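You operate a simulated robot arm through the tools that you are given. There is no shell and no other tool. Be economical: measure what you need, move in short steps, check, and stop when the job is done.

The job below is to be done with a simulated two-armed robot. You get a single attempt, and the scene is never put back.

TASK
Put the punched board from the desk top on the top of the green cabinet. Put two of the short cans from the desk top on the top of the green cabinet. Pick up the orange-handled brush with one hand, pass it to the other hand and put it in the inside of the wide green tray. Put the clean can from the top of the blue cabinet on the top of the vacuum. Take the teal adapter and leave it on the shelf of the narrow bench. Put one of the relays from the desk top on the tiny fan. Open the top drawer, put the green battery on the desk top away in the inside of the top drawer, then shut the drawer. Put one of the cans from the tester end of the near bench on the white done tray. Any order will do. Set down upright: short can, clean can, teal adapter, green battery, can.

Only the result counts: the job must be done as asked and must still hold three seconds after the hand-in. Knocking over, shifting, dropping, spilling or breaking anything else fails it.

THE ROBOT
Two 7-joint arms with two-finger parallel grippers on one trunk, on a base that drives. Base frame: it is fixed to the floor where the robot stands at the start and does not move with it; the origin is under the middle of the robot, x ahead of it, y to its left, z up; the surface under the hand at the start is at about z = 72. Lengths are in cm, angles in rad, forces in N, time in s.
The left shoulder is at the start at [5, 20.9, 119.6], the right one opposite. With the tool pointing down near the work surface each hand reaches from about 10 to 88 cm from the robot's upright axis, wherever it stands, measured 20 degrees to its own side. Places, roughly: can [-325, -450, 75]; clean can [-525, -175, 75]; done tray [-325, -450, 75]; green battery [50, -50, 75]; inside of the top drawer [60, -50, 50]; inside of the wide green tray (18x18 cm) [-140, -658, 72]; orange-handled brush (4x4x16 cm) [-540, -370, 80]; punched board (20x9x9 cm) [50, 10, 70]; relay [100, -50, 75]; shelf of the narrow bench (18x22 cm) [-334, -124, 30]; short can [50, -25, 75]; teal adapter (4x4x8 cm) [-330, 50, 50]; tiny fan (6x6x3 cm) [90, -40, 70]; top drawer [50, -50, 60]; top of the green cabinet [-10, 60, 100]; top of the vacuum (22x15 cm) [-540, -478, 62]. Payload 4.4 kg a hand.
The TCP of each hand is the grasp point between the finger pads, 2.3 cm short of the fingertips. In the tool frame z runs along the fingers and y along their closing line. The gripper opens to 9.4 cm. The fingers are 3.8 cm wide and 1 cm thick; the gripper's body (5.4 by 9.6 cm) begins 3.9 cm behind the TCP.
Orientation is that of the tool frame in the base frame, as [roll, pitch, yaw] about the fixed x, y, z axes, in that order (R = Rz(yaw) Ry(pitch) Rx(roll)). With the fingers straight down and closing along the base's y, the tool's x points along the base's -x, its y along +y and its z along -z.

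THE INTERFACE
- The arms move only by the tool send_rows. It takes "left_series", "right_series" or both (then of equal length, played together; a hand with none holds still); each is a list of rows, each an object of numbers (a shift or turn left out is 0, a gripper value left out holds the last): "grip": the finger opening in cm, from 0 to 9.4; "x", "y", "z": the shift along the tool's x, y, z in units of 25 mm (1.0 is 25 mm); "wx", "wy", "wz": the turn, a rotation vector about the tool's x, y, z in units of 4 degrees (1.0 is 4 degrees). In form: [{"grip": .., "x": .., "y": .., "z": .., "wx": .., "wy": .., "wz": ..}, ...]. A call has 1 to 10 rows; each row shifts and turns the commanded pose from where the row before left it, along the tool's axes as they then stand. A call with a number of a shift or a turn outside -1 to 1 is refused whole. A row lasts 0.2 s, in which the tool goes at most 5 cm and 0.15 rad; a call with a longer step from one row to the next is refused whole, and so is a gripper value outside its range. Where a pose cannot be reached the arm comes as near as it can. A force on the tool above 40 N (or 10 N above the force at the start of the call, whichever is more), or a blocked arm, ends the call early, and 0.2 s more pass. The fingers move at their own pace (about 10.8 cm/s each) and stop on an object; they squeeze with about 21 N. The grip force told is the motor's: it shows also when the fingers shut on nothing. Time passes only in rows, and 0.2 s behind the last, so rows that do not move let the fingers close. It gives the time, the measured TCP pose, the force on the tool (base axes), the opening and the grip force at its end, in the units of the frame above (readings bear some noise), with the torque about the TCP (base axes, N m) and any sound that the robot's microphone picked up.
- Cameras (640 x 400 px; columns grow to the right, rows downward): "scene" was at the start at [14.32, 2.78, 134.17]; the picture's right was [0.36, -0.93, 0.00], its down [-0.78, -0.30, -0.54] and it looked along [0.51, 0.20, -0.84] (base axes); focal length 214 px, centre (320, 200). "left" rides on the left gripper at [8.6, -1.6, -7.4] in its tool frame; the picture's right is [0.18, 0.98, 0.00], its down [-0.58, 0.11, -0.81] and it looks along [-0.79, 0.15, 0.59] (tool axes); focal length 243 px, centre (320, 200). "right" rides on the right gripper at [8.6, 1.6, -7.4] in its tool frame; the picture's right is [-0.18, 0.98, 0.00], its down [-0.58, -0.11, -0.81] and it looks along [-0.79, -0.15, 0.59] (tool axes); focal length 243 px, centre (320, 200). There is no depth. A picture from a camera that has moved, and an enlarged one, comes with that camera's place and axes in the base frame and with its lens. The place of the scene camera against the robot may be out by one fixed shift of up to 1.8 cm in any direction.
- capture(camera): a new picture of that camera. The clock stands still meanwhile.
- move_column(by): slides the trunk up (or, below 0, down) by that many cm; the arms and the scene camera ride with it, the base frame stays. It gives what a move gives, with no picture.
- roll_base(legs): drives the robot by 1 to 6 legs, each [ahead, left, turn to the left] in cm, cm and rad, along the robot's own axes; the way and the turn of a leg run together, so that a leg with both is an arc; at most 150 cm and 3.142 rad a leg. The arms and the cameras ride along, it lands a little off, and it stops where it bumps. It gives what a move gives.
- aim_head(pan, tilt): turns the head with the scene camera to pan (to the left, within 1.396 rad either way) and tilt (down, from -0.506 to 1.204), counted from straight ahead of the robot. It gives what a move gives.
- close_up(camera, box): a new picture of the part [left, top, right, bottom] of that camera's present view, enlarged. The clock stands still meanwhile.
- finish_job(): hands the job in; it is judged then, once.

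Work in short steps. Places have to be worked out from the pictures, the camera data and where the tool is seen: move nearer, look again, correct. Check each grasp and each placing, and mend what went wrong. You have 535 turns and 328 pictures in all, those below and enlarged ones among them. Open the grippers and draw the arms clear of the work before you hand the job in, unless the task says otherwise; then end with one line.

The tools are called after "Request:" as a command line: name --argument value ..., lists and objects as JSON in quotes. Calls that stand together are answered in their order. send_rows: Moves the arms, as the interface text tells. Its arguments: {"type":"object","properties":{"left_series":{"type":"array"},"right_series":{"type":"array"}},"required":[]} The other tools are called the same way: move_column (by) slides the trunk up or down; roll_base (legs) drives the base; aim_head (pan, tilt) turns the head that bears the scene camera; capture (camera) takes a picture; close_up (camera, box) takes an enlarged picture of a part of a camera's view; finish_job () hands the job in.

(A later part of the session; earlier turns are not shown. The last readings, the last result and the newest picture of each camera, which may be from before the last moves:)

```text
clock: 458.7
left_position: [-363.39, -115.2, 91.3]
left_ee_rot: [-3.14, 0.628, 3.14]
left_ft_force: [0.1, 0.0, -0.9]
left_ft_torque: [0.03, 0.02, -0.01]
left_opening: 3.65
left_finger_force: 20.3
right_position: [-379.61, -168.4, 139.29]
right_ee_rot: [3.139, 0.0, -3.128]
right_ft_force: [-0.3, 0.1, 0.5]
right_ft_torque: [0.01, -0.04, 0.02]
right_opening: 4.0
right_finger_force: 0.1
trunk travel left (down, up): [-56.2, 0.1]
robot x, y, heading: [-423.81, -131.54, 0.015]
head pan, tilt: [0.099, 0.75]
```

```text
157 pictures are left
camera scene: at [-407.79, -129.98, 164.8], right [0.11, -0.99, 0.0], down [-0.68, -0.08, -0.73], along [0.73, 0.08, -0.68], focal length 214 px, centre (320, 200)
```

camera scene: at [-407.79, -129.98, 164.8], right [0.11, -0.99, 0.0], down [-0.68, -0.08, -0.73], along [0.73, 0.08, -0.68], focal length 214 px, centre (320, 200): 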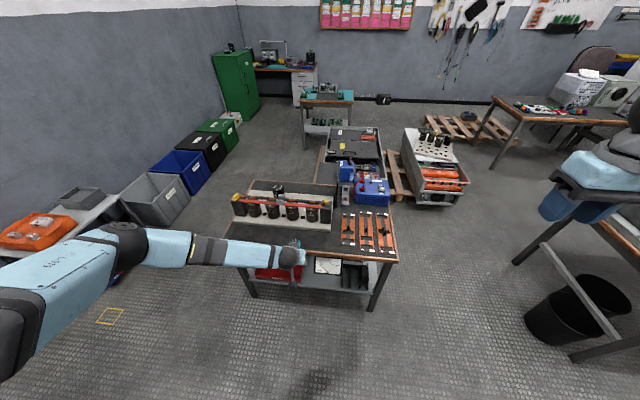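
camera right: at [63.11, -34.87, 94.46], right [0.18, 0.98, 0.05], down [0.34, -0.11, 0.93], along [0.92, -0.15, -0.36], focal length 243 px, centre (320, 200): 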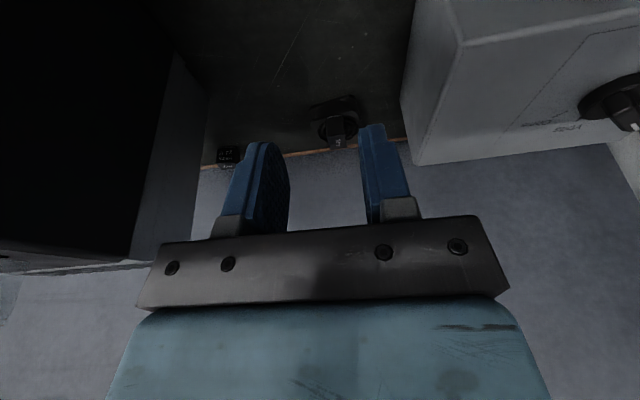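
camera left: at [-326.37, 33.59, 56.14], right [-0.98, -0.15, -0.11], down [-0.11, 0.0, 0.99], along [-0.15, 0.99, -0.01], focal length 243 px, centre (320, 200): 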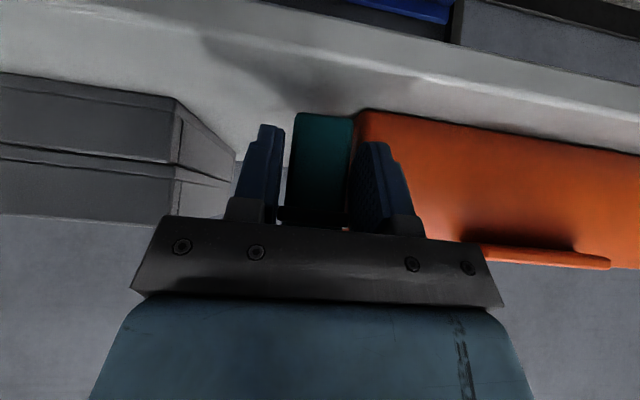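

Request:
close_up --camera "scene" --box '[210, 170, 420, 320]'

```text
2.67 times, centred on (315, 245) of scene
camera zoom: at [-407.79, -129.98, 164.8], right [0.11, -0.99, 0.0], down [-0.68, -0.08, -0.73], along [0.73, 0.08, -0.68], focal length 572 px, centre (333, 80)
```

zoom: 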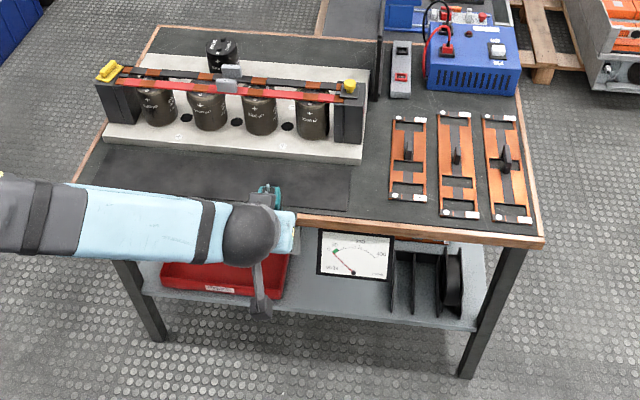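

Something (a meter) stands on the shelf. Lower the trunk 40 cm (hand stays outside the bench) for a better view of the shelf.

Request:
move_column --by -40

Request:
aim_head --pan 0.1 --tilt 0.55

Request:
close_up --camera "scene" --box '[200, 150, 440, 340]'

Request:
capture --camera "left"

```text
clock: 462.5
left_position: [-363.42, -115.21, 51.28]
left_ee_rot: [3.14, 0.628, 3.141]
left_ft_force: [0.3, 0.2, -1.4]
left_ft_torque: [0.02, 0.03, 0.0]
left_opening: 3.69
left_finger_force: 21.1
right_position: [-379.62, -168.27, 99.38]
right_ee_rot: [3.137, -0.001, -3.127]
right_ft_force: [-1.1, -0.3, -0.3]
right_ft_torque: [-0.01, -0.03, 0.01]
right_opening: 3.99
right_finger_force: 0.1
trunk travel left (down, up): [-16.2, 40.1]
robot x, y, heading: [-423.5, -131.66, 0.012]
head pan, tilt: [0.099, 0.75]
```

```text
clock: 463.2
left_position: [-363.43, -115.38, 51.35]
left_ee_rot: [-3.141, 0.627, 3.141]
left_ft_force: [-0.2, -0.2, -0.9]
left_ft_torque: [-0.02, 0.04, 0.0]
left_opening: 3.64
left_finger_force: 20.1
right_position: [-379.61, -168.23, 99.18]
right_ee_rot: [3.138, 0.0, -3.127]
right_ft_force: [-0.8, 1.0, 1.3]
right_ft_torque: [0.0, -0.01, 0.0]
right_opening: 3.99
right_finger_force: 0.1
trunk travel left (down, up): [-16.2, 40.1]
robot x, y, heading: [-423.89, -131.19, 0.01]
head pan, tilt: [0.099, 0.55]
```

```text
2.11 times, centred on (320, 245) of scene
camera zoom: at [-407.11, -129.91, 126.53], right [0.11, -0.99, 0.0], down [-0.52, -0.06, -0.85], along [0.85, 0.1, -0.52], focal length 452 px, centre (320, 105)
```

zoom: 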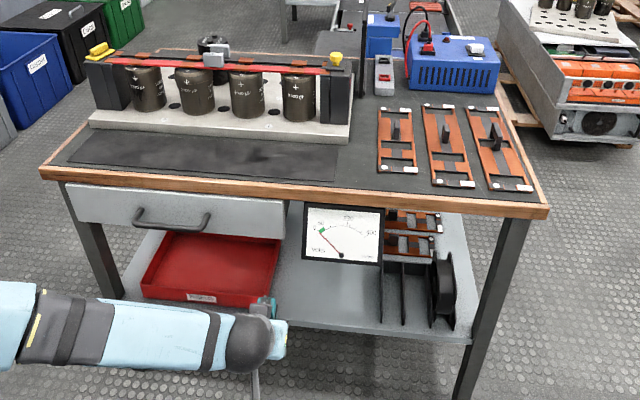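

```text
154 pictures are left
camera left: at [-374.79, -116.88, 52.15], right [-0.15, 0.98, -0.11], down [0.0, 0.11, 0.99], along [0.99, 0.15, -0.01], focal length 243 px, centre (320, 200)
```

left: 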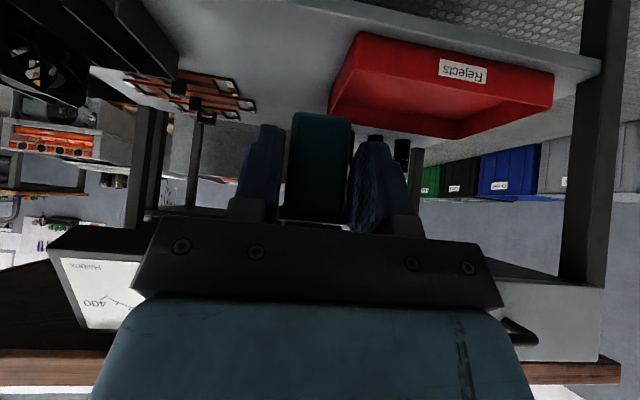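

The meter hangs in front of the bench edge (bottom z≈57) and the shelf spot between the red tray (ends y≈−110.5) and the dividers is free. I'll enter at y≈−115. Lower the trunk 14 cm first.

Request:
move_column --by -14

Request:
capture --camera "left"

Request:
capture --camera "scene"

```text
clock: 464.9
left_position: [-363.53, -115.31, 37.35]
left_ee_rot: [3.141, 0.628, -3.141]
left_ft_force: [0.6, -0.2, -0.7]
left_ft_torque: [-0.02, 0.02, 0.01]
left_opening: 3.68
left_finger_force: 21.3
right_position: [-379.65, -168.3, 85.21]
right_ee_rot: [3.139, 0.0, -3.127]
right_ft_force: [-0.6, 0.1, -0.3]
right_ft_torque: [-0.01, 0.04, 0.0]
right_opening: 4.0
right_finger_force: 0.0
trunk travel left (down, up): [-2.2, 54.1]
robot x, y, heading: [-423.45, -131.11, 0.016]
head pan, tilt: [0.099, 0.55]
```

```text
153 pictures are left
camera left: at [-374.79, -116.87, 38.16], right [-0.15, 0.98, -0.11], down [0.0, 0.11, 0.99], along [0.99, 0.15, -0.01], focal length 243 px, centre (320, 200)
```

left: 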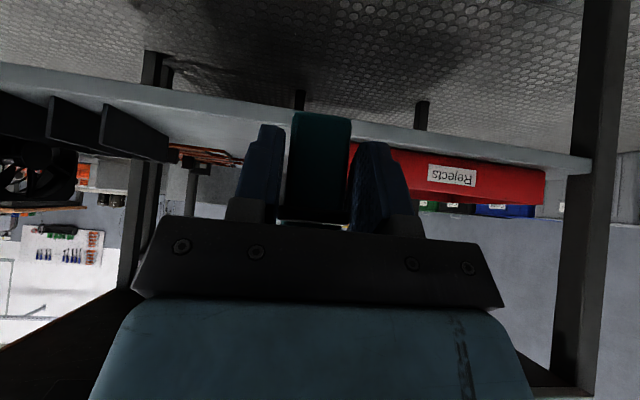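

```text
152 pictures are left
camera scene: at [-407.13, -129.91, 112.54], right [0.11, -0.99, 0.0], down [-0.52, -0.06, -0.85], along [0.85, 0.1, -0.52], focal length 214 px, centre (320, 200)
```

scene: 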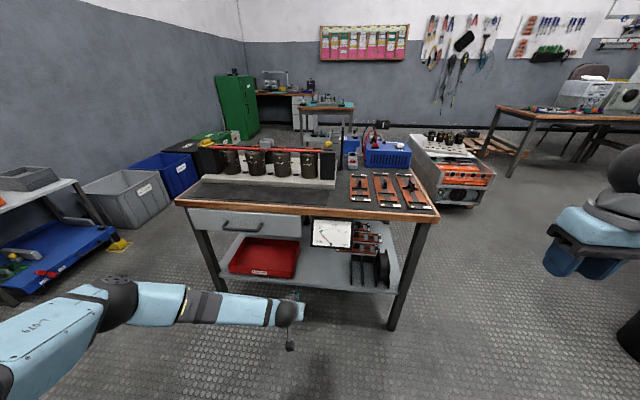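

Shelf top is at z≈29; the adapter's bottom is at ~33.5. Drive forward 12 cm, look, then the rest.

Request:
roll_base --legs '[[12, 0, -0.016]]'

Request:
capture --camera "left"

Request:
close_up --camera "scene" --box '[180, 180, 420, 370]'

```text
clock: 466.1
left_position: [-351.14, -116.27, 37.23]
left_ee_rot: [-3.141, 0.629, 3.124]
left_ft_force: [0.5, -0.6, -1.7]
left_ft_torque: [0.01, 0.05, 0.02]
left_opening: 3.63
left_finger_force: 21.0
right_position: [-368.21, -168.92, 85.38]
right_ee_rot: [3.139, -0.001, 3.14]
right_ft_force: [0.3, -0.1, -0.1]
right_ft_torque: [-0.02, 0.0, -0.01]
right_opening: 3.98
right_finger_force: 0.1
trunk travel left (down, up): [-2.2, 54.1]
robot x, y, heading: [-411.82, -131.12, -0.002]
head pan, tilt: [0.099, 0.55]
```

```text
151 pictures are left
camera left: at [-362.54, -117.62, 38.12], right [-0.13, 0.99, -0.11], down [0.0, 0.11, 0.99], along [0.99, 0.13, -0.01], focal length 243 px, centre (320, 200)
```

left: 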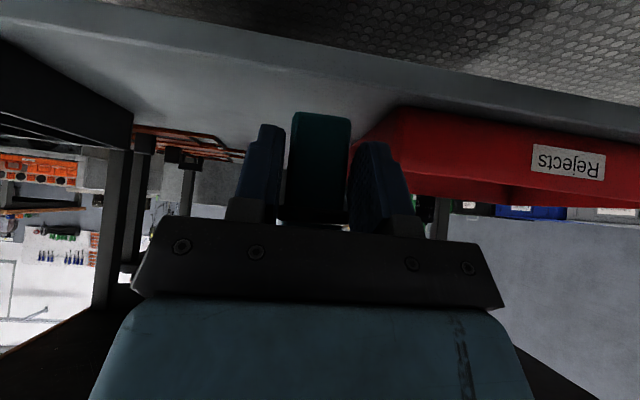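

```text
2.11 times, centred on (300, 275) of scene
camera zoom: at [-395.03, -130.1, 112.53], right [0.1, -1.0, 0.0], down [-0.52, -0.05, -0.85], along [0.85, 0.08, -0.52], focal length 452 px, centre (362, 42)
```

zoom: 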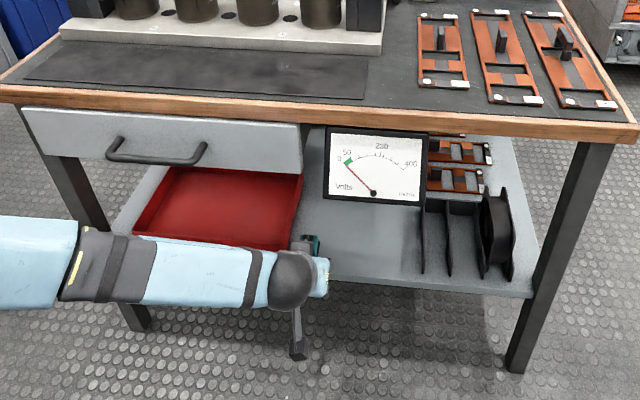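

Clear on both sides. Forward 10 cm more.

Request:
roll_base --legs '[[10, 0, 0]]'

Request:
capture --camera "left"

Request:
close_up --camera "scene" --box '[180, 200, 420, 390]'

```text
clock: 467.3
left_position: [-341.21, -116.34, 37.26]
left_ee_rot: [3.141, 0.627, 3.123]
left_ft_force: [-0.4, 0.2, -1.7]
left_ft_torque: [0.01, 0.01, 0.02]
left_opening: 3.65
left_finger_force: 21.9
right_position: [-358.3, -169.06, 85.39]
right_ee_rot: [3.138, -0.003, 3.138]
right_ft_force: [0.6, 0.6, 0.0]
right_ft_torque: [-0.05, 0.03, -0.05]
right_opening: 3.98
right_finger_force: 0.1
trunk travel left (down, up): [-2.2, 54.1]
robot x, y, heading: [-401.67, -131.28, -0.0]
head pan, tilt: [0.099, 0.55]
```

```text
149 pictures are left
camera left: at [-352.57, -117.68, 38.11], right [-0.13, 0.99, -0.11], down [0.0, 0.11, 0.99], along [0.99, 0.13, -0.01], focal length 243 px, centre (320, 200)
```

left: 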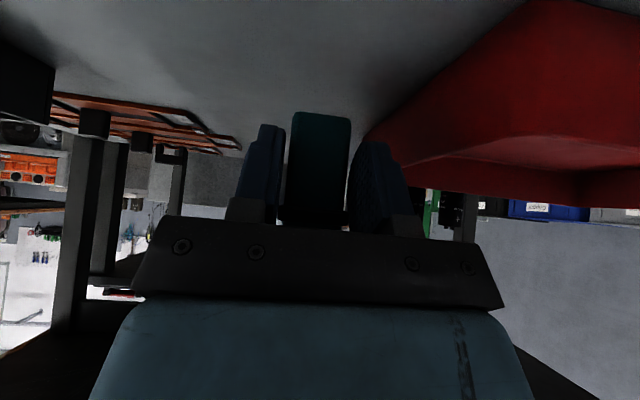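

```text
2.11 times, centred on (300, 295) of scene
camera zoom: at [-385.06, -130.14, 112.52], right [0.1, -1.0, 0.0], down [-0.52, -0.05, -0.85], along [0.85, 0.08, -0.52], focal length 452 px, centre (362, 0)
```

zoom: 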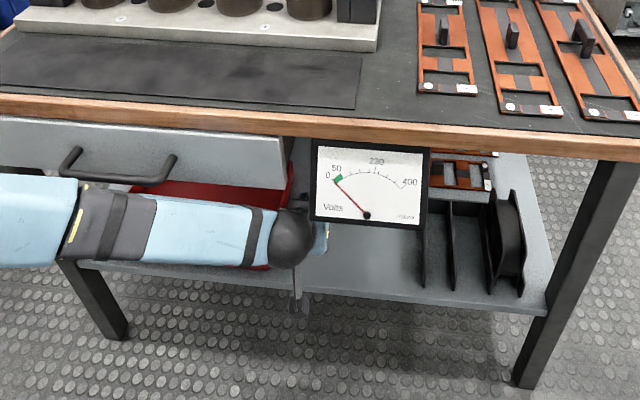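

In position. Lower 3 cm with the arm, then feel for the shelf.

Request:
send_rows --left_series '[{"x": 0.23, "z": 0.32}, {"x": 0.23, "z": 0.32}, {"x": 0.23, "z": 0.32}, {}]'

Request:
send_rows --left_series '[{"x": 0.09, "z": 0.13}, {"x": 0.09, "z": 0.13}, {"x": 0.06, "z": 0.08}]'

```text
clock: 468.3
left_position: [-341.18, -116.29, 34.32]
left_ee_rot: [3.142, 0.628, 3.124]
left_ft_force: [0.1, 0.1, -0.6]
left_ft_torque: [-0.03, 0.03, -0.01]
left_opening: 3.64
left_finger_force: 21.3
right_position: [-358.23, -169.07, 85.33]
right_ee_rot: [3.138, 0.0, 3.139]
right_ft_force: [0.2, 0.2, -0.4]
right_ft_torque: [-0.02, 0.0, -0.03]
right_opening: 4.0
right_finger_force: 0.1
trunk travel left (down, up): [-2.2, 54.1]
robot x, y, heading: [-401.93, -131.25, -0.0]
head pan, tilt: [0.099, 0.55]
```

```text
clock: 469.1
left_position: [-341.11, -116.37, 33.51]
left_ee_rot: [-3.14, 0.632, 3.123]
left_ft_force: [-1.5, -3.8, 17.3]
left_ft_torque: [0.06, -0.36, 0.04]
left_opening: 3.74
left_finger_force: 21.2
right_position: [-358.34, -169.04, 85.3]
right_ee_rot: [3.138, 0.001, 3.138]
right_ft_force: [0.6, -0.3, 0.9]
right_ft_torque: [0.0, 0.01, -0.02]
right_opening: 4.0
right_finger_force: 0.1
trunk travel left (down, up): [-2.2, 54.1]
robot x, y, heading: [-401.5, -131.58, -0.005]
head pan, tilt: [0.099, 0.55]
```

Contact with the shelf. Ease, open, and back out along the fingers.

Request:
send_rows --left_series '[{"x": -0.03, "z": -0.05}, {"grip": 4.8}, {}, {}]'

Request:
capture --camera "left"

```text
clock: 470.1
left_position: [-341.16, -116.24, 33.4]
left_ee_rot: [3.14, 0.627, 3.123]
left_ft_force: [-0.6, 0.4, -0.1]
left_ft_torque: [0.0, -0.02, -0.01]
left_opening: 4.8
left_finger_force: 0.0
right_position: [-358.26, -169.09, 85.21]
right_ee_rot: [3.138, 0.001, 3.139]
right_ft_force: [-0.4, -0.4, -0.2]
right_ft_torque: [-0.01, -0.02, 0.01]
right_opening: 4.01
right_finger_force: 0.1
trunk travel left (down, up): [-2.2, 54.1]
robot x, y, heading: [-401.95, -131.08, -0.003]
head pan, tilt: [0.099, 0.55]
```

```text
147 pictures are left
camera left: at [-352.59, -117.63, 34.3], right [-0.13, 0.99, -0.11], down [0.0, 0.11, 0.99], along [0.99, 0.13, -0.01], focal length 243 px, centre (320, 200)
```

left: 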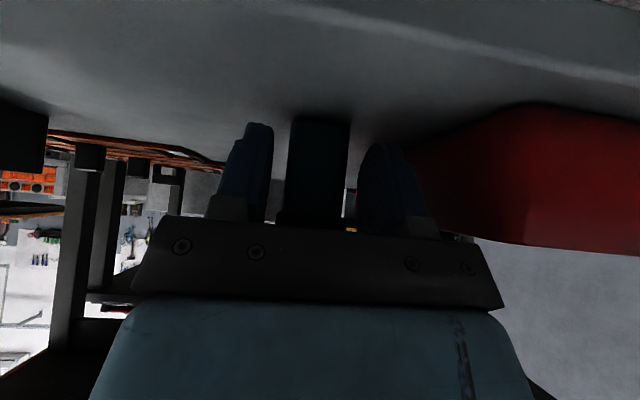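

Request:
roll_base --legs '[[-22, 0, 0]]'

Request:
capture --camera "left"

Request:
close_up --camera "scene" --box '[180, 180, 420, 370]'

```text
clock: 471.8
left_position: [-363.05, -116.47, 33.53]
left_ee_rot: [-3.14, 0.628, 3.118]
left_ft_force: [-0.6, -0.1, 0.1]
left_ft_torque: [-0.02, -0.02, 0.01]
left_opening: 4.79
left_finger_force: 0.0
right_position: [-380.39, -169.08, 85.27]
right_ee_rot: [3.139, 0.001, 3.135]
right_ft_force: [-1.2, -0.4, 0.3]
right_ft_torque: [0.0, 0.04, 0.01]
right_opening: 4.04
right_finger_force: 0.0
trunk travel left (down, up): [-2.2, 54.1]
robot x, y, heading: [-424.05, -130.95, -0.004]
head pan, tilt: [0.099, 0.55]
```

```text
146 pictures are left
camera left: at [-374.43, -117.73, 34.34], right [-0.13, 0.99, -0.11], down [0.0, 0.11, 0.99], along [0.99, 0.13, -0.01], focal length 243 px, centre (320, 200)
```

left: 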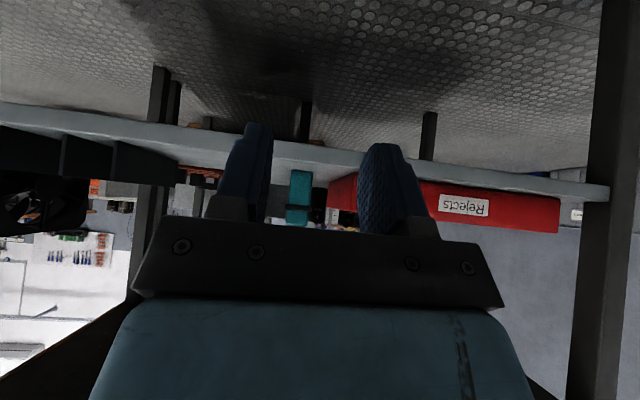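

```text
2.11 times, centred on (300, 275) of scene
camera zoom: at [-407.04, -130.09, 112.54], right [0.09, -1.0, 0.0], down [-0.52, -0.05, -0.85], along [0.85, 0.08, -0.52], focal length 452 px, centre (362, 42)
```

zoom: 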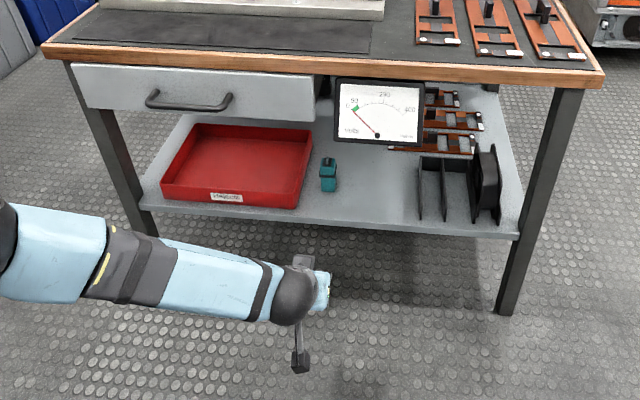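

The adapter stands upright on the shelf. Next, the clean can: raise the trunk, untilt the left hand, turn to face −x and look.

Request:
move_column --by 40

Request:
send_rows --left_series '[{"wy": 1}, {"wy": 1}, {"wy": 1}, {"wy": 1, "x": 0.8}, {"wy": 1, "x": 0.8}, {"wy": 1, "x": 0.8}, {"wy": 1, "x": 0.8}, {"wy": 1, "x": 0.8}, {"wy": 1, "x": 0.8, "z": -0.8}, {"z": -1}]'

Request:
roll_base --legs '[[-8, -25, 0], [0, 0, 3.1]]'

Request:
aim_head --pan 0 --tilt 0.6

Request:
capture --camera "scene"

```text
clock: 475.6
left_position: [-363.12, -116.45, 73.49]
left_ee_rot: [-3.141, 0.626, 3.12]
left_ft_force: [-0.3, 0.3, -0.2]
left_ft_torque: [-0.01, 0.01, 0.03]
left_opening: 4.79
left_finger_force: 0.1
right_position: [-380.34, -169.02, 125.27]
right_ee_rot: [3.137, 0.001, 3.134]
right_ft_force: [-0.1, -0.5, 0.1]
right_ft_torque: [0.0, 0.01, -0.03]
right_opening: 4.01
right_finger_force: 0.0
trunk travel left (down, up): [-42.2, 14.1]
robot x, y, heading: [-423.7, -131.11, -0.002]
head pan, tilt: [0.099, 0.55]
```

```text
clock: 477.8
left_position: [-374.81, -115.97, 74.98]
left_ee_rot: [3.141, -0.001, 3.118]
left_ft_force: [-0.1, 0.2, 0.4]
left_ft_torque: [0.02, 0.0, 0.03]
left_opening: 4.79
left_finger_force: 0.1
right_position: [-380.38, -169.03, 125.32]
right_ee_rot: [3.137, 0.0, 3.134]
right_ft_force: [-0.7, -0.4, -0.4]
right_ft_torque: [0.0, -0.03, 0.0]
right_opening: 3.98
right_finger_force: 0.0
trunk travel left (down, up): [-42.2, 14.1]
robot x, y, heading: [-423.74, -130.41, -0.007]
head pan, tilt: [0.099, 0.55]
```

```text
clock: 487.9
left_position: [-481.16, -170.55, 75.01]
left_ee_rot: [-3.141, -0.001, -0.038]
left_ft_force: [0.5, 0.4, 0.2]
left_ft_torque: [-0.02, -0.01, 0.0]
left_opening: 4.83
left_finger_force: 0.1
right_position: [-474.6, -117.53, 125.24]
right_ee_rot: [3.137, 0.0, -0.024]
right_ft_force: [-1.1, 1.6, -0.2]
right_ft_torque: [0.02, -0.01, -0.02]
right_opening: 3.99
right_finger_force: 0.0
trunk travel left (down, up): [-42.2, 14.1]
robot x, y, heading: [-431.87, -156.39, 3.121]
head pan, tilt: [0.099, 0.55]
```

```text
clock: 488.6
left_position: [-481.1, -170.52, 75.08]
left_ee_rot: [3.14, -0.002, -0.038]
left_ft_force: [-0.3, 0.6, 0.8]
left_ft_torque: [0.03, -0.02, 0.0]
left_opening: 4.78
left_finger_force: 0.2
right_position: [-474.61, -117.52, 125.32]
right_ee_rot: [3.137, 0.001, -0.023]
right_ft_force: [1.1, 0.1, 0.0]
right_ft_torque: [0.01, 0.0, 0.01]
right_opening: 4.02
right_finger_force: 0.1
trunk travel left (down, up): [-42.2, 14.1]
robot x, y, heading: [-431.89, -155.9, 3.123]
head pan, tilt: [0.0, 0.6]
```

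```text
144 pictures are left
camera scene: at [-446.36, -155.6, 152.09], right [0.02, 1.0, 0.0], down [0.56, -0.01, -0.83], along [-0.82, 0.02, -0.56], focal length 214 px, centre (320, 200)
```

scene: 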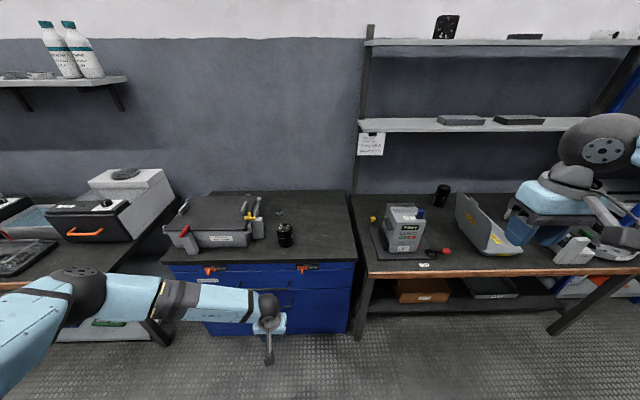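

The clean can stands on the blue cabinet near (−522, −171). Raise the left hand, move 28 cm closer and view it by the wrist camera.

Request:
send_rows --left_series '[{"z": -1, "grip": 9.4}, {"z": -1}, {"z": -1}, {"z": -1}, {"z": -1}, {"z": -1}, {"z": -1}, {"z": -1}, {"z": -1}]'

Request:
roll_base --legs '[[26, 0, 0.015]]'

Request:
capture --camera "left"

Request:
close_up --camera "scene" --box '[180, 160, 400, 340]'

```text
clock: 490.6
left_position: [-481.13, -170.56, 97.51]
left_ee_rot: [-3.141, -0.002, -0.039]
left_ft_force: [-1.4, 0.7, 0.1]
left_ft_torque: [0.01, 0.03, 0.02]
left_opening: 9.4
left_finger_force: 0.0
right_position: [-474.56, -117.54, 125.25]
right_ee_rot: [3.137, 0.001, -0.022]
right_ft_force: [-0.2, -0.2, 0.4]
right_ft_torque: [0.0, -0.01, -0.01]
right_opening: 4.03
right_finger_force: 0.2
trunk travel left (down, up): [-42.2, 14.1]
robot x, y, heading: [-431.8, -155.94, 3.118]
head pan, tilt: [0.0, 0.6]
```

```text
clock: 492.5
left_position: [-506.84, -171.06, 97.49]
left_ee_rot: [-3.14, 0.0, -0.017]
left_ft_force: [-0.3, -0.4, 0.6]
left_ft_torque: [0.0, -0.02, -0.03]
left_opening: 9.4
left_finger_force: 0.1
right_position: [-501.31, -118.08, 125.44]
right_ee_rot: [3.138, -0.002, -0.002]
right_ft_force: [0.7, -0.3, -0.6]
right_ft_torque: [0.02, -0.01, -0.02]
right_opening: 3.99
right_finger_force: 0.0
trunk travel left (down, up): [-42.2, 14.1]
robot x, y, heading: [-457.66, -155.82, 3.143]
head pan, tilt: [0.0, 0.6]
```

```text
143 pictures are left
camera left: at [-498.07, -169.59, 104.82], right [0.17, -0.99, 0.0], down [-0.58, -0.1, 0.81], along [-0.79, -0.13, -0.59], focal length 243 px, centre (320, 200)
```

left: 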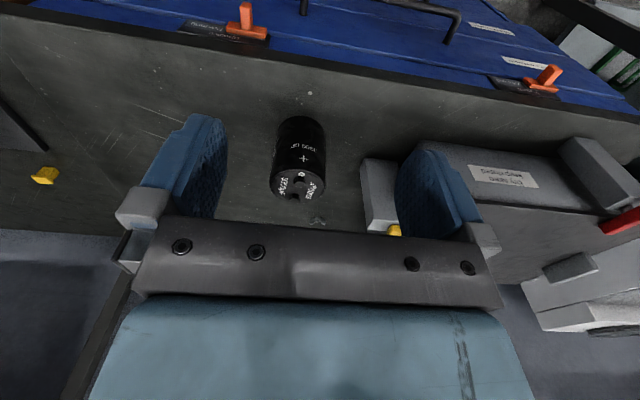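

```text
2.22 times, centred on (290, 250) of scene
camera zoom: at [-472.26, -155.58, 152.1], right [0.0, 1.0, 0.0], down [0.56, 0.0, -0.83], along [-0.83, 0.0, -0.56], focal length 477 px, centre (387, 89)
```

zoom: 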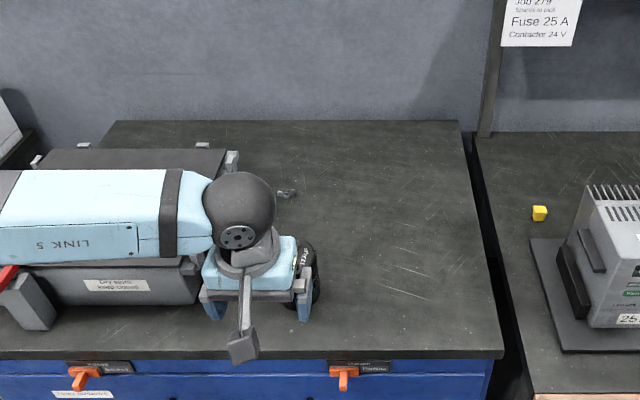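

Can centre ≈ (−521.4, −170.8), top ≈ 85. Move above it and verify.

Request:
send_rows --left_series '[{"x": -0.98}, {"x": -0.98}, {"x": -0.98}, {"x": -0.98}, {"x": -0.98, "y": -0.1}, {"x": -0.94}]'

Request:
capture --camera "left"

```text
clock: 493.9
left_position: [-521.43, -170.34, 97.29]
left_ee_rot: [3.14, -0.001, -0.019]
left_ft_force: [-0.4, 0.6, -0.5]
left_ft_torque: [-0.02, 0.01, -0.01]
left_opening: 9.4
left_finger_force: 0.1
right_position: [-501.4, -118.08, 125.23]
right_ee_rot: [3.137, -0.001, -0.003]
right_ft_force: [0.1, 0.2, -0.8]
right_ft_torque: [0.02, 0.0, 0.0]
right_opening: 4.01
right_finger_force: 0.1
trunk travel left (down, up): [-42.2, 14.1]
robot x, y, heading: [-457.95, -156.05, 3.136]
head pan, tilt: [0.0, 0.6]
```

```text
141 pictures are left
camera left: at [-512.64, -168.99, 104.78], right [0.17, -0.99, 0.0], down [-0.58, -0.1, 0.81], along [-0.79, -0.13, -0.59], focal length 243 px, centre (320, 200)
```

left: 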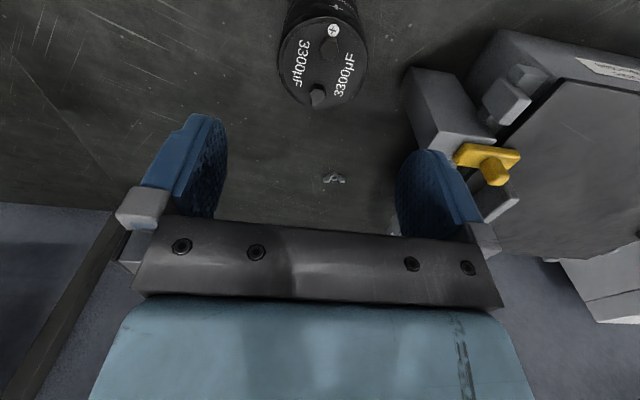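

Aligned at (−521.4, −170.6). Descend to z≈83.3, close and lift.

Request:
send_rows --left_series '[{"z": 1, "y": 0.1}, {"z": 1}, {"z": 1}, {"z": 1}, {"z": 1}, {"z": 0.6}, {"grip": 0}, {}, {}]'

Request:
send_rows --left_series '[{"z": -0.3}, {"z": -0.8}, {"z": -1}, {"z": -1}, {"z": -1}, {"z": -1}]'

Request:
capture --camera "scene"

```text
clock: 495.9
left_position: [-521.25, -170.73, 83.32]
left_ee_rot: [3.141, -0.001, -0.017]
left_ft_force: [1.1, 2.5, 0.4]
left_ft_torque: [0.08, 0.02, -0.04]
left_opening: 6.89
left_finger_force: 20.9
right_position: [-501.48, -117.94, 125.25]
right_ee_rot: [3.137, 0.0, -0.002]
right_ft_force: [0.1, 0.1, 0.8]
right_ft_torque: [0.02, 0.02, 0.0]
right_opening: 4.03
right_finger_force: 0.0
trunk travel left (down, up): [-42.2, 14.1]
robot x, y, heading: [-457.75, -156.1, 3.142]
head pan, tilt: [0.0, 0.6]
```

```text
clock: 497.3
left_position: [-521.44, -170.8, 96.17]
left_ee_rot: [-3.142, -0.002, -0.017]
left_ft_force: [0.1, -1.6, -5.0]
left_ft_torque: [0.01, 0.0, 0.05]
left_opening: 6.9
left_finger_force: 21.1
right_position: [-501.4, -118.02, 125.25]
right_ee_rot: [3.139, 0.0, -0.002]
right_ft_force: [-0.7, 1.1, -0.3]
right_ft_torque: [0.04, -0.01, 0.02]
right_opening: 4.0
right_finger_force: 0.1
trunk travel left (down, up): [-42.2, 14.1]
robot x, y, heading: [-457.53, -155.71, 3.143]
head pan, tilt: [0.0, 0.6]
```

```text
140 pictures are left
camera scene: at [-472.32, -155.59, 152.08], right [0.0, 1.0, 0.0], down [0.57, 0.0, -0.82], along [-0.82, 0.0, -0.57], focal length 214 px, centre (320, 200)
```

scene: 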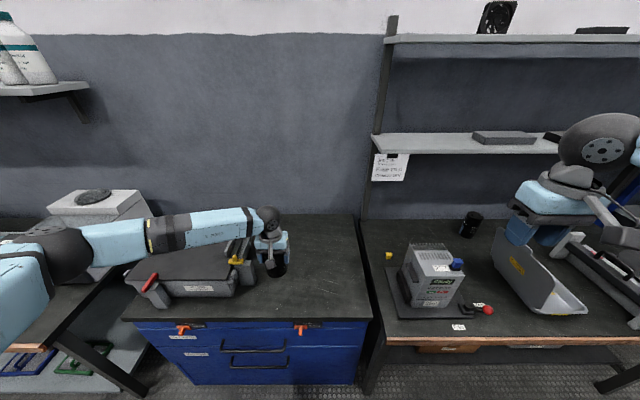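

Can held. Raise the trunk 12 cm, back off, and look left (−y) along the route.

Request:
move_column --by 12

Request:
roll_base --legs '[[-32, 0, 0]]'

Request:
aim_head --pan 1.2 --tilt 0.35

Request:
capture --camera "scene"

```text
clock: 498.8
left_position: [-521.42, -170.77, 108.19]
left_ee_rot: [3.141, -0.002, -0.019]
left_ft_force: [0.1, 0.8, -4.8]
left_ft_torque: [-0.03, -0.06, 0.01]
left_opening: 6.93
left_finger_force: 20.9
right_position: [-501.49, -118.13, 137.28]
right_ee_rot: [3.139, -0.003, -0.001]
right_ft_force: [0.6, 0.6, -0.2]
right_ft_torque: [0.01, 0.01, 0.04]
right_opening: 4.0
right_finger_force: 0.1
trunk travel left (down, up): [-54.2, 2.1]
robot x, y, heading: [-457.94, -156.34, 3.137]
head pan, tilt: [0.0, 0.6]
```

```text
clock: 500.9
left_position: [-490.43, -170.79, 108.02]
left_ee_rot: [-3.141, -0.005, -0.021]
left_ft_force: [-0.7, 0.2, -4.4]
left_ft_torque: [0.03, -0.01, -0.01]
left_opening: 6.9
left_finger_force: 21.0
right_position: [-470.49, -118.22, 137.33]
right_ee_rot: [3.139, -0.002, -0.004]
right_ft_force: [1.6, 0.7, -0.7]
right_ft_torque: [0.02, 0.02, 0.02]
right_opening: 4.0
right_finger_force: 0.0
trunk travel left (down, up): [-54.2, 2.1]
robot x, y, heading: [-426.71, -155.88, 3.136]
head pan, tilt: [0.0, 0.6]
```

```text
clock: 502.3
left_position: [-490.23, -170.85, 108.11]
left_ee_rot: [-3.141, -0.001, -0.019]
left_ft_force: [-0.6, -1.0, -4.4]
left_ft_torque: [-0.03, -0.03, 0.01]
left_opening: 6.94
left_finger_force: 20.9
right_position: [-470.18, -118.22, 137.38]
right_ee_rot: [3.138, -0.001, -0.004]
right_ft_force: [1.3, 0.0, 0.0]
right_ft_torque: [0.02, 0.0, 0.0]
right_opening: 4.02
right_finger_force: 0.1
trunk travel left (down, up): [-54.2, 2.1]
robot x, y, heading: [-426.48, -156.05, 3.138]
head pan, tilt: [1.201, 0.351]
```

```text
139 pictures are left
camera scene: at [-435.8, -164.36, 166.36], right [-0.93, 0.37, 0.0], down [0.13, 0.32, -0.94], along [-0.34, -0.87, -0.34], focal length 214 px, centre (320, 200)
```

scene: 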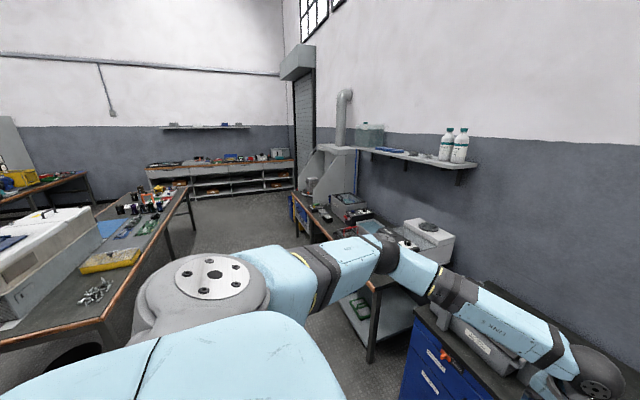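

Corridor x −500…−367 is free. Strafe left 150 cm at x≈−430.

Request:
roll_base --legs '[[0, 150, 0]]'

Request:
capture --camera "scene"

Request:
aim_head --pan 0.3 --tilt 0.5

Request:
capture --camera "scene"

```text
clock: 515.5
left_position: [-490.48, -320.5, 108.02]
left_ee_rot: [-3.141, -0.002, -0.018]
left_ft_force: [0.2, -0.5, -5.1]
left_ft_torque: [0.02, 0.0, -0.01]
left_opening: 6.93
left_finger_force: 20.7
right_position: [-470.8, -267.75, 137.26]
right_ee_rot: [3.138, -0.002, 0.0]
right_ft_force: [0.1, 0.3, 0.2]
right_ft_torque: [-0.01, 0.0, 0.02]
right_opening: 3.98
right_finger_force: 0.1
trunk travel left (down, up): [-54.2, 2.1]
robot x, y, heading: [-427.05, -305.68, 3.143]
head pan, tilt: [1.201, 0.351]
```

```text
138 pictures are left
camera scene: at [-436.04, -313.9, 166.36], right [-0.93, 0.36, 0.0], down [0.12, 0.32, -0.94], along [-0.34, -0.88, -0.34], focal length 214 px, centre (320, 200)
```

scene: 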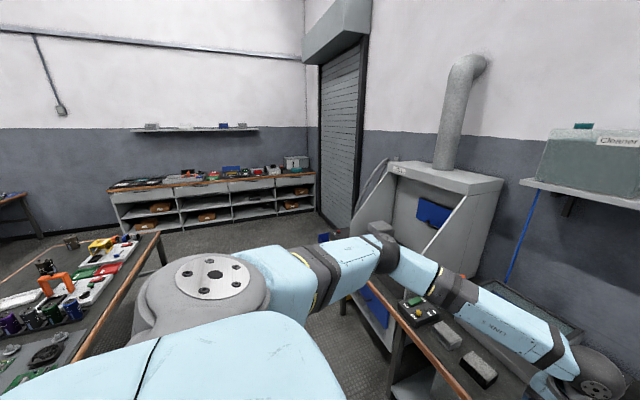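

```text
clock: 516.7
left_position: [-490.36, -320.54, 108.12]
left_ee_rot: [3.141, 0.0, -0.015]
left_ft_force: [-0.2, -0.4, -6.0]
left_ft_torque: [0.03, 0.0, 0.01]
left_opening: 6.91
left_finger_force: 21.4
right_position: [-470.61, -267.8, 137.21]
right_ee_rot: [3.137, -0.002, -0.001]
right_ft_force: [-0.4, 0.1, -0.9]
right_ft_torque: [0.02, 0.01, -0.01]
right_opening: 4.0
right_finger_force: 0.1
trunk travel left (down, up): [-54.2, 2.1]
robot x, y, heading: [-426.65, -305.31, 3.137]
head pan, tilt: [0.3, 0.499]
```

```text
137 pictures are left
camera scene: at [-441.36, -307.93, 164.99], right [-0.3, 0.96, 0.0], down [0.46, 0.14, -0.88], along [-0.84, -0.26, -0.48], focal length 214 px, centre (320, 200)
```

scene: 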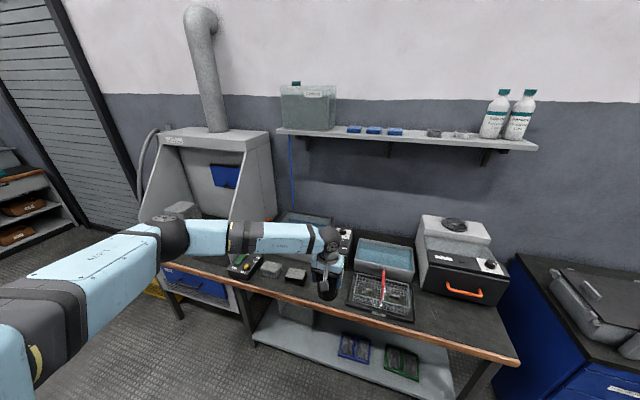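

Request:
close_up --camera "scene" --box '[130, 170, 330, 330]'

Request:
close_up --camera "scene" --box '[300, 200, 520, 340]'

Request:
roll_base --legs '[[-2, 110, 0]]'

Request:
capture --camera "scene"

```text
2.50 times, centred on (230, 250) of scene
camera zoom: at [-441.36, -307.93, 164.99], right [-0.3, 0.96, 0.0], down [0.46, 0.14, -0.88], along [-0.84, -0.26, -0.48], focal length 536 px, centre (545, 75)
```

zoom: 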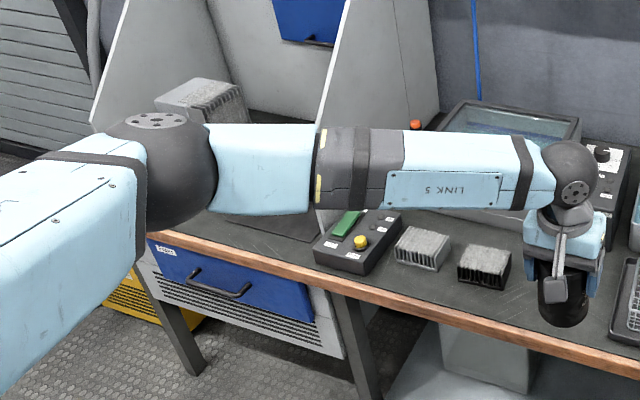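

```text
2.86 times, centred on (410, 270) of scene
camera zoom: at [-441.36, -307.93, 164.99], right [-0.3, 0.96, 0.0], down [0.46, 0.14, -0.88], along [-0.84, -0.26, -0.48], focal length 613 px, centre (63, 0)
```

zoom: 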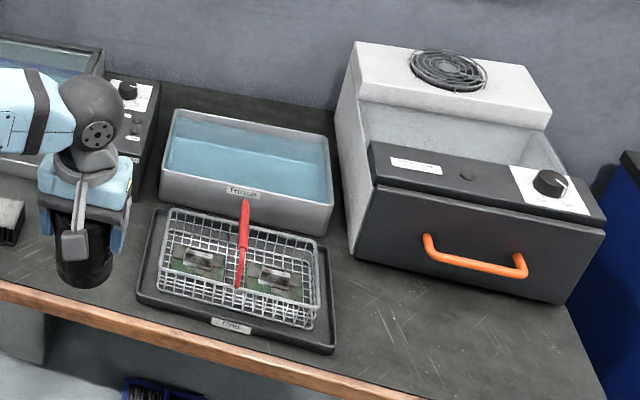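

```text
clock: 526.6
left_position: [-490.15, -428.1, 108.14]
left_ee_rot: [-3.141, -0.002, -0.038]
left_ft_force: [0.5, 1.0, -5.5]
left_ft_torque: [-0.01, -0.01, 0.03]
left_opening: 6.92
left_finger_force: 20.9
right_position: [-469.04, -375.77, 137.24]
right_ee_rot: [3.138, -0.002, -0.025]
right_ft_force: [0.0, 0.3, -0.5]
right_ft_torque: [-0.02, 0.0, -0.02]
right_opening: 4.01
right_finger_force: 0.0
trunk travel left (down, up): [-54.2, 2.1]
robot x, y, heading: [-426.05, -414.83, 3.118]
head pan, tilt: [0.3, 0.499]
```

```text
134 pictures are left
camera scene: at [-440.68, -416.6, 164.99], right [-0.27, 0.96, 0.0], down [0.46, 0.13, -0.88], along [-0.84, -0.24, -0.48], focal length 214 px, centre (320, 200)
```

scene: 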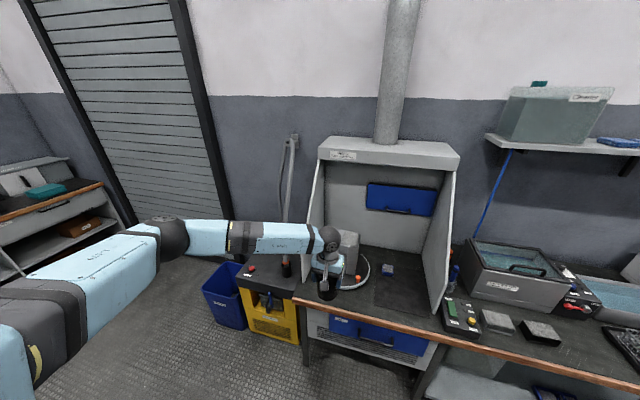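

Request:
close_up --camera "scene" --box '[190, 210, 350, 330]'

Request:
close_up --camera "scene" --box '[420, 230, 520, 320]'

```text
3.33 times, centred on (270, 270) of scene
camera zoom: at [-440.68, -416.6, 164.99], right [-0.27, 0.96, 0.0], down [0.46, 0.13, -0.88], along [-0.84, -0.24, -0.48], focal length 715 px, centre (487, -33)
```

zoom: 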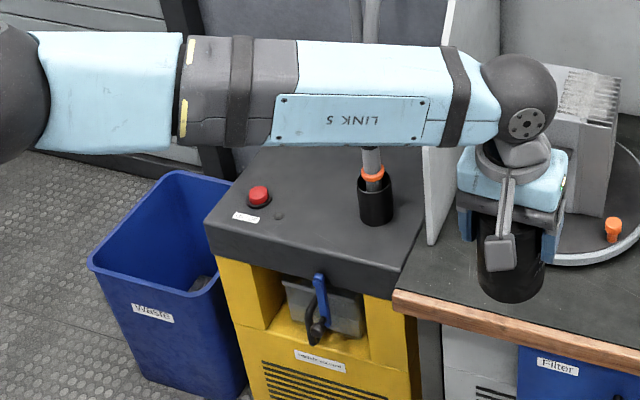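

```text
4.44 times, centred on (470, 275) of scene
camera zoom: at [-440.68, -416.6, 164.99], right [-0.27, 0.96, 0.0], down [0.46, 0.13, -0.88], along [-0.84, -0.24, -0.48], focal length 953 px, centre (-347, -133)
```

zoom: 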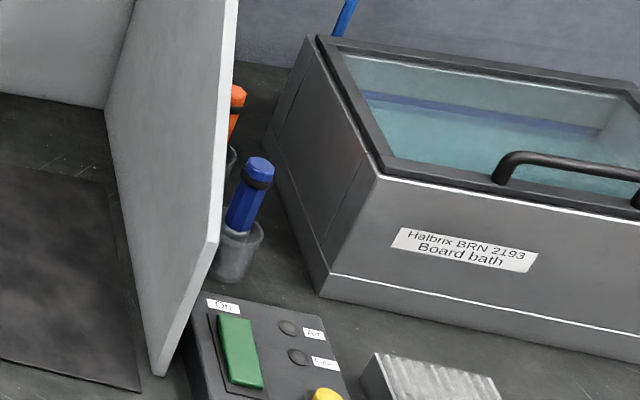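

Vacuum: dark top with a red button at (−523, −485) and a standing hose at (−524, −461); free area around (−537, −476). I retract the right hand first (the hood is ahead of it).

Request:
send_rows --right_series '[{"x": 0.8}, {"x": 0.8}, {"x": 0.8}, {"x": 0.8}, {"x": 0.8}, {"x": 0.8}]'

Request:
roll_base --legs '[[0, 47, 0.024], [22, 0, 0]]'

Request:
capture --camera "scene"

Request:
capture --camera "left"

```text
clock: 528.0
left_position: [-490.05, -428.04, 108.0]
left_ee_rot: [3.141, -0.002, -0.039]
left_ft_force: [-0.7, -0.1, -4.5]
left_ft_torque: [0.01, -0.01, 0.01]
left_opening: 6.9
left_finger_force: 21.1
right_position: [-456.96, -376.09, 137.42]
right_ee_rot: [3.139, -0.002, -0.022]
right_ft_force: [0.4, 0.9, 0.5]
right_ft_torque: [0.01, 0.01, 0.0]
right_opening: 3.98
right_finger_force: 0.1
trunk travel left (down, up): [-54.2, 2.1]
robot x, y, heading: [-425.98, -414.49, 3.119]
head pan, tilt: [0.3, 0.499]
```

```text
clock: 533.9
left_position: [-511.84, -477.27, 108.18]
left_ee_rot: [-3.141, 0.0, -0.012]
left_ft_force: [-0.3, 0.1, -5.1]
left_ft_torque: [-0.01, -0.02, 0.0]
left_opening: 6.91
left_finger_force: 21.4
right_position: [-480.31, -424.28, 137.57]
right_ee_rot: [3.138, -0.001, 0.006]
right_ft_force: [0.1, 0.0, 0.2]
right_ft_torque: [0.02, 0.01, -0.01]
right_opening: 4.0
right_finger_force: 0.0
trunk travel left (down, up): [-54.2, 2.1]
robot x, y, heading: [-448.44, -461.95, -3.135]
head pan, tilt: [0.3, 0.499]
```

```text
131 pictures are left
camera scene: at [-462.62, -464.36, 165.01], right [-0.3, 0.95, 0.0], down [0.46, 0.14, -0.88], along [-0.84, -0.26, -0.48], focal length 214 px, centre (320, 200)
```

scene: 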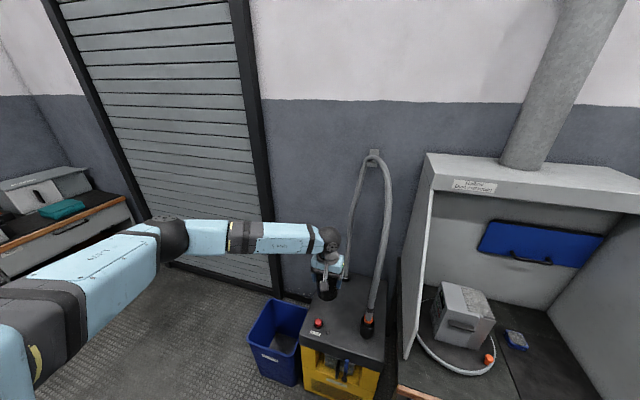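

```text
130 pictures are left
camera left: at [-503.01, -475.69, 115.57], right [0.17, -0.98, 0.0], down [-0.58, -0.1, 0.81], along [-0.79, -0.14, -0.59], focal length 243 px, centre (320, 200)
```

left: 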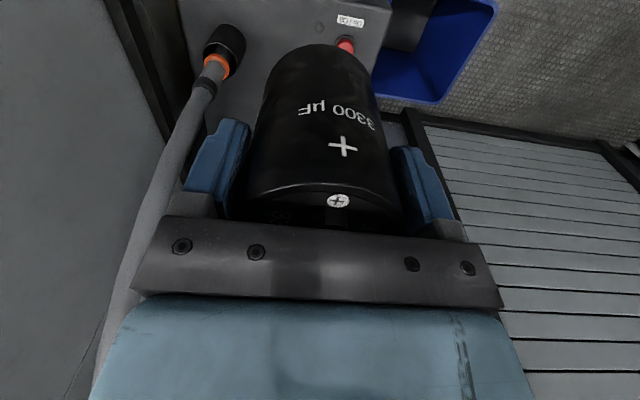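

Request:
close_up --camera "scene" --box '[280, 140, 420, 400]'

```text
1.54 times, centred on (350, 270) of scene
camera zoom: at [-462.62, -464.36, 165.01], right [-0.3, 0.95, 0.0], down [0.46, 0.14, -0.88], along [-0.84, -0.26, -0.48], focal length 330 px, centre (274, 92)
```

zoom: 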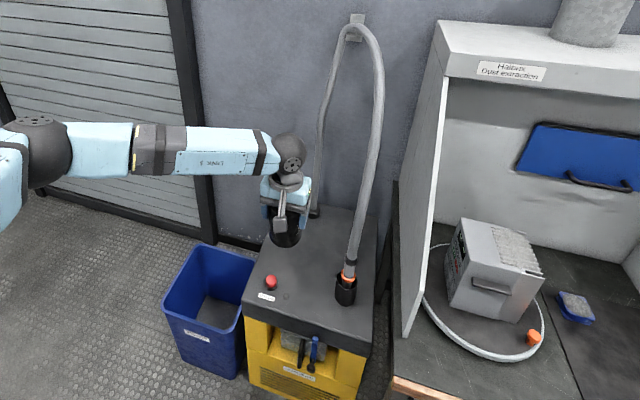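

The loose hose end hangs at the back (≈(−552, −476)); I'll place the can at about (−531, −474). Base forward 12, then arm forward 7 and lower part-way.

Request:
roll_base --legs '[[12, 0, -0.006]]'

Request:
send_rows --left_series '[{"x": -0.7, "y": -0.3}, {"x": -0.7, "y": -0.3}, {"x": -0.7, "y": -0.3}, {"x": -0.7, "y": -0.3}, {"z": 1}, {"z": 1}, {"z": 1}, {"z": 1}, {"z": 1}]'

Request:
capture --camera "left"

Request:
close_up --camera "scene" --box '[280, 140, 460, 400]'

```text
clock: 535.2
left_position: [-523.71, -477.05, 108.17]
left_ee_rot: [-3.14, -0.001, -0.013]
left_ft_force: [-0.1, 0.1, -5.1]
left_ft_torque: [0.0, -0.01, 0.01]
left_opening: 6.9
left_finger_force: 21.4
right_position: [-492.25, -424.09, 137.48]
right_ee_rot: [3.139, 0.001, 0.001]
right_ft_force: [-0.2, 0.4, 0.1]
right_ft_torque: [0.04, 0.04, 0.0]
right_opening: 4.03
right_finger_force: 0.0
trunk travel left (down, up): [-54.2, 2.1]
robot x, y, heading: [-460.11, -461.52, -3.137]
head pan, tilt: [0.3, 0.499]
```

```text
clock: 537.2
left_position: [-531.0, -473.69, 95.44]
left_ee_rot: [3.141, -0.002, -0.015]
left_ft_force: [-1.6, -0.3, -4.2]
left_ft_torque: [-0.02, -0.02, 0.03]
left_opening: 6.92
left_finger_force: 21.1
right_position: [-492.3, -424.24, 137.38]
right_ee_rot: [3.138, -0.003, 0.001]
right_ft_force: [-0.2, -0.2, -0.3]
right_ft_torque: [0.0, 0.0, 0.02]
right_opening: 4.01
right_finger_force: 0.0
trunk travel left (down, up): [-54.2, 2.1]
robot x, y, heading: [-460.58, -461.75, -3.143]
head pan, tilt: [0.3, 0.499]
```

```text
128 pictures are left
camera left: at [-522.26, -472.26, 102.86], right [0.17, -0.99, 0.0], down [-0.58, -0.1, 0.8], along [-0.79, -0.14, -0.59], focal length 243 px, centre (320, 200)
```

left: 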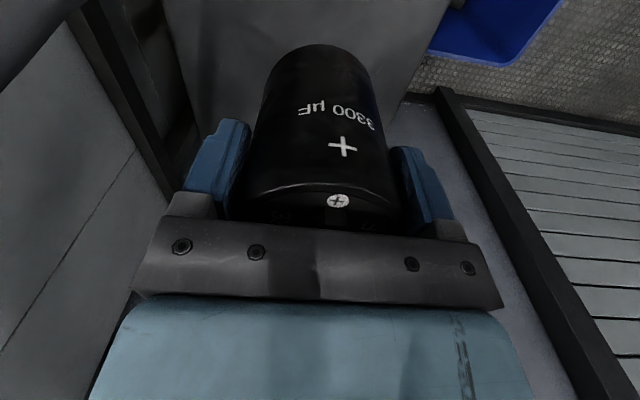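

```text
1.54 times, centred on (370, 270) of scene
camera zoom: at [-474.89, -464.34, 164.98], right [-0.3, 0.95, 0.0], down [0.46, 0.14, -0.88], along [-0.84, -0.26, -0.48], focal length 330 px, centre (243, 92)
```

zoom: 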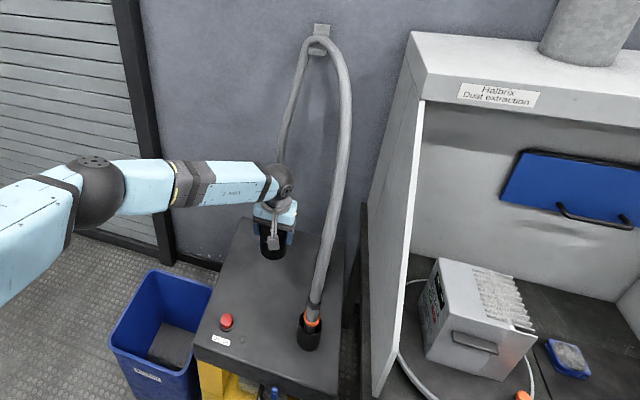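

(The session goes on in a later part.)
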